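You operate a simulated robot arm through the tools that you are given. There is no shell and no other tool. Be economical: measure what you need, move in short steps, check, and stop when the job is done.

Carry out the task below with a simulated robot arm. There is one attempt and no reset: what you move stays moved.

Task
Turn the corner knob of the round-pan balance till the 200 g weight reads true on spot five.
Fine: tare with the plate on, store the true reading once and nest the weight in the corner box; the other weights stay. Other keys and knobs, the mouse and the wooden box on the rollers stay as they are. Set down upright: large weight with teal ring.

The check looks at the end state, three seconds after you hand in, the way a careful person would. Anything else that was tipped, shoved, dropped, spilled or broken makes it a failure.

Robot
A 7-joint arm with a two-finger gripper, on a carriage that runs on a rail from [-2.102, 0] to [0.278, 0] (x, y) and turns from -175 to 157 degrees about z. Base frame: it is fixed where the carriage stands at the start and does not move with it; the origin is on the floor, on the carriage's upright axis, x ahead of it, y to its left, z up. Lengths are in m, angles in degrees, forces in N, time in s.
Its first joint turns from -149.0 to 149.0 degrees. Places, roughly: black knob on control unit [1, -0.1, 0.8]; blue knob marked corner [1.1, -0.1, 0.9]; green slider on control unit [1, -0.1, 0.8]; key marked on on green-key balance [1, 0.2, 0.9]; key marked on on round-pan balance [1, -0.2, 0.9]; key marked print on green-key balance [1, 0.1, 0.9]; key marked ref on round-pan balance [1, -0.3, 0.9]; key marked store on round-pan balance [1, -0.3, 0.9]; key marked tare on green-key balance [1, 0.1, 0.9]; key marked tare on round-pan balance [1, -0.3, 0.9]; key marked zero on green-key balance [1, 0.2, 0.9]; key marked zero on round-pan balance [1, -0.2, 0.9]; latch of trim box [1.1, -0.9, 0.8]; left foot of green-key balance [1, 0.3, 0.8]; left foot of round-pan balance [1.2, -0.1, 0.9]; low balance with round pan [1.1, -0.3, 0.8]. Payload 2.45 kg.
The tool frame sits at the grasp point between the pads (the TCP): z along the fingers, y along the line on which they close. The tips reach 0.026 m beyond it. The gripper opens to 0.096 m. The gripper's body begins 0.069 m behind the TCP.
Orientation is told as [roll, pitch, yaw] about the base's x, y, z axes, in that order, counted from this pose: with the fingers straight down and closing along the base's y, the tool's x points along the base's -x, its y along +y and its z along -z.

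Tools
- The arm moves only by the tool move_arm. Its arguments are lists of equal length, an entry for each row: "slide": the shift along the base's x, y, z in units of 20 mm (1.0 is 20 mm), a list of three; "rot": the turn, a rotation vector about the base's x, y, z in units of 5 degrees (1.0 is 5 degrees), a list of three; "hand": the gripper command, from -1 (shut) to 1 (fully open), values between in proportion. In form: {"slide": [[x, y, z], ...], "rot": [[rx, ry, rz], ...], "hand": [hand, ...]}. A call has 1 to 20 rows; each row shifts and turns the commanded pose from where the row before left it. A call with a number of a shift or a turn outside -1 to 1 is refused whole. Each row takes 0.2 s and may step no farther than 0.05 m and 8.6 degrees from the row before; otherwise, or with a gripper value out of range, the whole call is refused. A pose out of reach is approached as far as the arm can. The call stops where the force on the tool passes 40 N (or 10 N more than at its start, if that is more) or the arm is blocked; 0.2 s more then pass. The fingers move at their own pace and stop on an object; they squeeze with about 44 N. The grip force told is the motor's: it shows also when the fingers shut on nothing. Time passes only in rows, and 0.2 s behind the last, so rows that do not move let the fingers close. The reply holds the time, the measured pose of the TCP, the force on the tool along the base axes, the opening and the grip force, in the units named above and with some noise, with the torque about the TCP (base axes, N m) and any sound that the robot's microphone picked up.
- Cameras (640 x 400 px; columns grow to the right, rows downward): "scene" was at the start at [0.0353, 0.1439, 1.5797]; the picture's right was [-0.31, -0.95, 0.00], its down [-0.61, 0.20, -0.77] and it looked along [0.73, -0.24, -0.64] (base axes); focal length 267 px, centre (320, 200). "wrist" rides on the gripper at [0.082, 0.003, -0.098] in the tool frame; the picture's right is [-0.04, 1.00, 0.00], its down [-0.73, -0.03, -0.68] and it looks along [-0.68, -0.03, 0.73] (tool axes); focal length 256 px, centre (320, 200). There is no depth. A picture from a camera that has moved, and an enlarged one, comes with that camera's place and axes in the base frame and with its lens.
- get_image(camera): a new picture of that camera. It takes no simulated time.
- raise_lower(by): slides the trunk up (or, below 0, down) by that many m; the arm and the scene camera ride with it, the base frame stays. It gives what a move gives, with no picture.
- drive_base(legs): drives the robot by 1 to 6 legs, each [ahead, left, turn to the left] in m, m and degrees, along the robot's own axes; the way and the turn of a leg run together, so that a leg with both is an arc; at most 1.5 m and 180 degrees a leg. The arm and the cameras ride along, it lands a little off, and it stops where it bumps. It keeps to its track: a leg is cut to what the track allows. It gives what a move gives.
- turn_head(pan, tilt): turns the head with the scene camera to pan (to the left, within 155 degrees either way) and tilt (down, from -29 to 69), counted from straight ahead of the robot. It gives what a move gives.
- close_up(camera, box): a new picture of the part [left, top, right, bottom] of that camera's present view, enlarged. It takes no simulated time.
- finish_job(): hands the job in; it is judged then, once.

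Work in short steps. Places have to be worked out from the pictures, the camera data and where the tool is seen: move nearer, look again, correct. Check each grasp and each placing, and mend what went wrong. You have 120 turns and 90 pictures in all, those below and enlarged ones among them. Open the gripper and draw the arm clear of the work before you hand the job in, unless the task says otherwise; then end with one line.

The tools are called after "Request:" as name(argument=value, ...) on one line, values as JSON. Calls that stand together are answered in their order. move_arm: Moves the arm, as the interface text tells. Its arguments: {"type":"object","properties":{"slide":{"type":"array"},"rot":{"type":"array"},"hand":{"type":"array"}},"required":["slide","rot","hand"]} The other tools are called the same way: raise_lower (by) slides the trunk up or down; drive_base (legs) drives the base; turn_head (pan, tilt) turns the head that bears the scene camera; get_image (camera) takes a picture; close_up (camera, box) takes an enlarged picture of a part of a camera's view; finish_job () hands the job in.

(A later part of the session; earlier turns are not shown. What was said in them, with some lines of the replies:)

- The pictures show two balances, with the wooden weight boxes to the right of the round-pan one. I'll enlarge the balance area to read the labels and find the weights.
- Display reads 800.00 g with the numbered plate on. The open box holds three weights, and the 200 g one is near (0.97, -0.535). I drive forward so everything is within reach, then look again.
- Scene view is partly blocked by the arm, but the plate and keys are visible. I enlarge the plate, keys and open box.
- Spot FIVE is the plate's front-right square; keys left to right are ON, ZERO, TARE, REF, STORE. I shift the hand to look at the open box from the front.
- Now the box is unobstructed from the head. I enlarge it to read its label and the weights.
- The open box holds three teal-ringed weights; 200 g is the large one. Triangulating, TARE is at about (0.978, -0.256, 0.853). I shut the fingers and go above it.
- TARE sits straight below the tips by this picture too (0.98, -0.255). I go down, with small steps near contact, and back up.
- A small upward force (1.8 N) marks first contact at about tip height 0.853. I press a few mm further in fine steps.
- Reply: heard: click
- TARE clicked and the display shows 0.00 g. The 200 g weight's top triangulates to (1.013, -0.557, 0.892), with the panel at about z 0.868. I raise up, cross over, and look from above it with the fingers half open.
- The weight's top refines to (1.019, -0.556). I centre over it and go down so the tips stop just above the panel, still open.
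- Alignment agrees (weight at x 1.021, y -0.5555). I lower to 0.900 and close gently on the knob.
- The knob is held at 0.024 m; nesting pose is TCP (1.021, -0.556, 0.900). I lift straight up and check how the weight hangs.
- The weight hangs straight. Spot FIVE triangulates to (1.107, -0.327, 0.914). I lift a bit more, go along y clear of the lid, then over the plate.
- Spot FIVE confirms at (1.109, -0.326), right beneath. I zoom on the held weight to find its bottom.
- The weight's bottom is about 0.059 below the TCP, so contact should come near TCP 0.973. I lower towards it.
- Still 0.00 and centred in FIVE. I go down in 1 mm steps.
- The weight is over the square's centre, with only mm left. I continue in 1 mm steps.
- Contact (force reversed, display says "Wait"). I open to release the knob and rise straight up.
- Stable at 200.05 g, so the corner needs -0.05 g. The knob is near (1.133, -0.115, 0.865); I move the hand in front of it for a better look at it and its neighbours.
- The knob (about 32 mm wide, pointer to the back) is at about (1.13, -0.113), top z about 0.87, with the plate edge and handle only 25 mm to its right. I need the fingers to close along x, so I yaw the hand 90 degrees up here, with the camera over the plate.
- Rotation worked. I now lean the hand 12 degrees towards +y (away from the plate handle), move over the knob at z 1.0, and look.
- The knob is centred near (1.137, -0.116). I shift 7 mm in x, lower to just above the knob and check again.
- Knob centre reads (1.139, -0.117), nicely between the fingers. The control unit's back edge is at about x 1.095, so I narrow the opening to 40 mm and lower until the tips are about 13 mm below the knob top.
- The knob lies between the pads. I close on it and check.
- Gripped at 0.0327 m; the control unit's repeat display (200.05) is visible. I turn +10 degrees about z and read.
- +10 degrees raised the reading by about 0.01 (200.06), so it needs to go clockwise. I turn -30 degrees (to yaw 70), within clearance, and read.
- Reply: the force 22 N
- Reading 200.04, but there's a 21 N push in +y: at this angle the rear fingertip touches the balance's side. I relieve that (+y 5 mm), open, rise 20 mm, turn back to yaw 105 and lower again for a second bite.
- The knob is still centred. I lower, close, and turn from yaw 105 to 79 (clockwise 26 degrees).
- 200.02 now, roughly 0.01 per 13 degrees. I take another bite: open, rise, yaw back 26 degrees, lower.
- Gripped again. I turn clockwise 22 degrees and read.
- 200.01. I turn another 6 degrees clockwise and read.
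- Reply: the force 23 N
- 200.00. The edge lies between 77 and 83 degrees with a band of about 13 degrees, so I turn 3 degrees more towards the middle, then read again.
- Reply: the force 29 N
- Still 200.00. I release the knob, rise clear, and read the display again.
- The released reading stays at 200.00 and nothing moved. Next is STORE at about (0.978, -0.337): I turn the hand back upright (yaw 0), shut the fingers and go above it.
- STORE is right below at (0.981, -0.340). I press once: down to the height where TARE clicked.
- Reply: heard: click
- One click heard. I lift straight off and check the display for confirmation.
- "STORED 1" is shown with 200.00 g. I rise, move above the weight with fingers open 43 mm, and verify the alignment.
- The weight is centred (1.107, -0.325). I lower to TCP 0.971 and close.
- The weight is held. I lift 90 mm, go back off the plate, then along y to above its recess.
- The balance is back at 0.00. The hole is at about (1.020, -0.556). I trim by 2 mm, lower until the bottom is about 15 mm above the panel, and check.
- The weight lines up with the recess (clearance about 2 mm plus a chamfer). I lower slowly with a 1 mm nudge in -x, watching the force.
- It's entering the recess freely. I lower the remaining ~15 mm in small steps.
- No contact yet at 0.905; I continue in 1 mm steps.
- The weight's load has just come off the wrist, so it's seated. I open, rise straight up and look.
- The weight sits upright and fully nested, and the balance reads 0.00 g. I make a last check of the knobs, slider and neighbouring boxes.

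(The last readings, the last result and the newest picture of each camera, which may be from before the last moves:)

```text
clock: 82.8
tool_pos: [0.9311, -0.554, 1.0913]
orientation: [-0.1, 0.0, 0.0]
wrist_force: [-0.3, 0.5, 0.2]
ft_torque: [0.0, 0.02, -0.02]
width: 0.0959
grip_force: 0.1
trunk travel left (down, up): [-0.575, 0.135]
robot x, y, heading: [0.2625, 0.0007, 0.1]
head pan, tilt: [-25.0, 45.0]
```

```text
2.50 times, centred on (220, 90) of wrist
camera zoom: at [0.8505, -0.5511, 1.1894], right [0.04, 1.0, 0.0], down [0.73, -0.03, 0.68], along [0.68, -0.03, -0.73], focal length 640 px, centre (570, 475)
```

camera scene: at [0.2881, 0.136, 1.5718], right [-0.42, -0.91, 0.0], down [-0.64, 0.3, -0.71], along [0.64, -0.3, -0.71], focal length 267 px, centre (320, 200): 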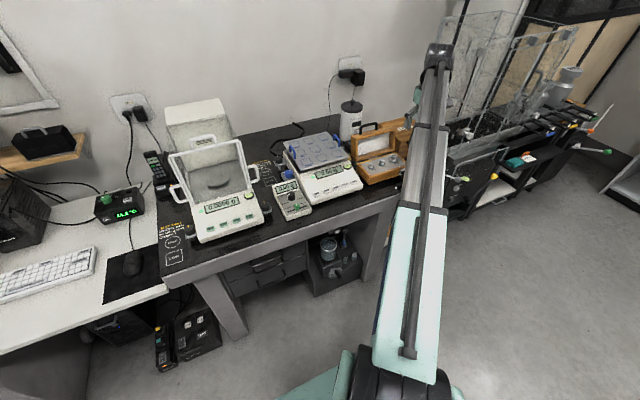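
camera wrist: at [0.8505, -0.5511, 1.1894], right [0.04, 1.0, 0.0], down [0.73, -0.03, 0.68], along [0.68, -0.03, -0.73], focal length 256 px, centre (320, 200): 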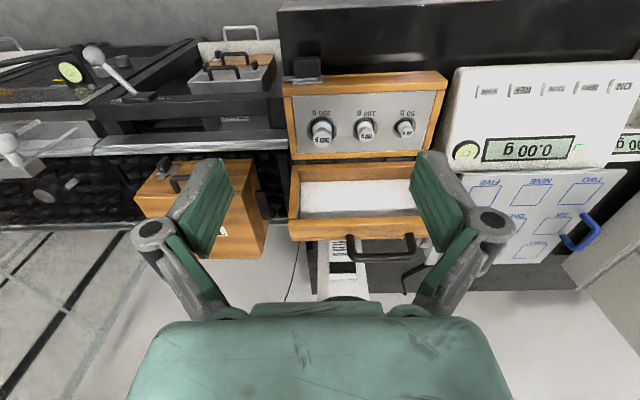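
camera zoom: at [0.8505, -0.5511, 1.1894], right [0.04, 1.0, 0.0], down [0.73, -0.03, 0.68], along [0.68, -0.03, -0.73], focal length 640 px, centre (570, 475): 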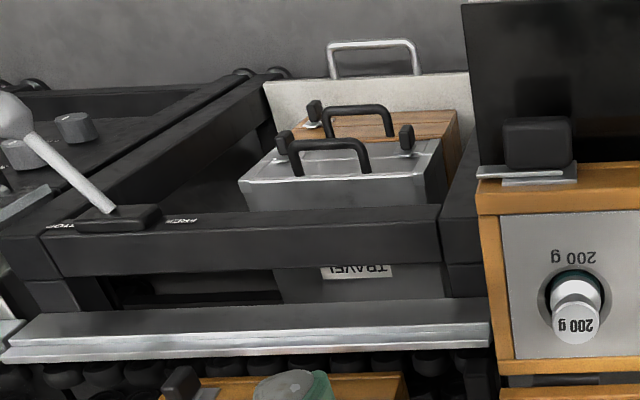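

Everything is in place. I draw the arm back clear of the bench before handing in.

Request:
move_arm(slide=[[-1, 0, 0.3], [-1, 0, 0.3], [-1, 0, 0.3], [-1, 0, 0], [-1, 0, 0], [-1, 0, 0], [-1, 0, 0]], rot=[[0, 0, 0], [0, 0, 0], [0, 0, 0], [0, 0, 0], [0, 0, 0], [0, 0, 0], [0, 0, 0]], hand=[1, 1, 1, 1, 1, 1, 1])

```text
clock: 84.3
tool_pos: [0.7904, -0.5546, 1.1088]
orientation: [-0.1, 0.0, 0.0]
wrist_force: [0.6, 0.0, 0.1]
ft_torque: [-0.01, 0.01, 0.0]
width: 0.096
grip_force: 0.1
trunk travel left (down, up): [-0.575, 0.135]
robot x, y, heading: [0.2598, 0.0013, 0.2]
head pan, tilt: [-25.0, 45.0]
```

The arm is clear and the gripper open, so I hand the job in.

Request:
finish_job()

```text
The job is handed in.
```

I tared the balance with the plate on and turned the corner knob until the 200 g weight read 200.00 g on spot five. I then stored that reading once ("STORED 1") and nested the weight upright in its recess in the open box, taken to be the corner box because no label on it was visible.
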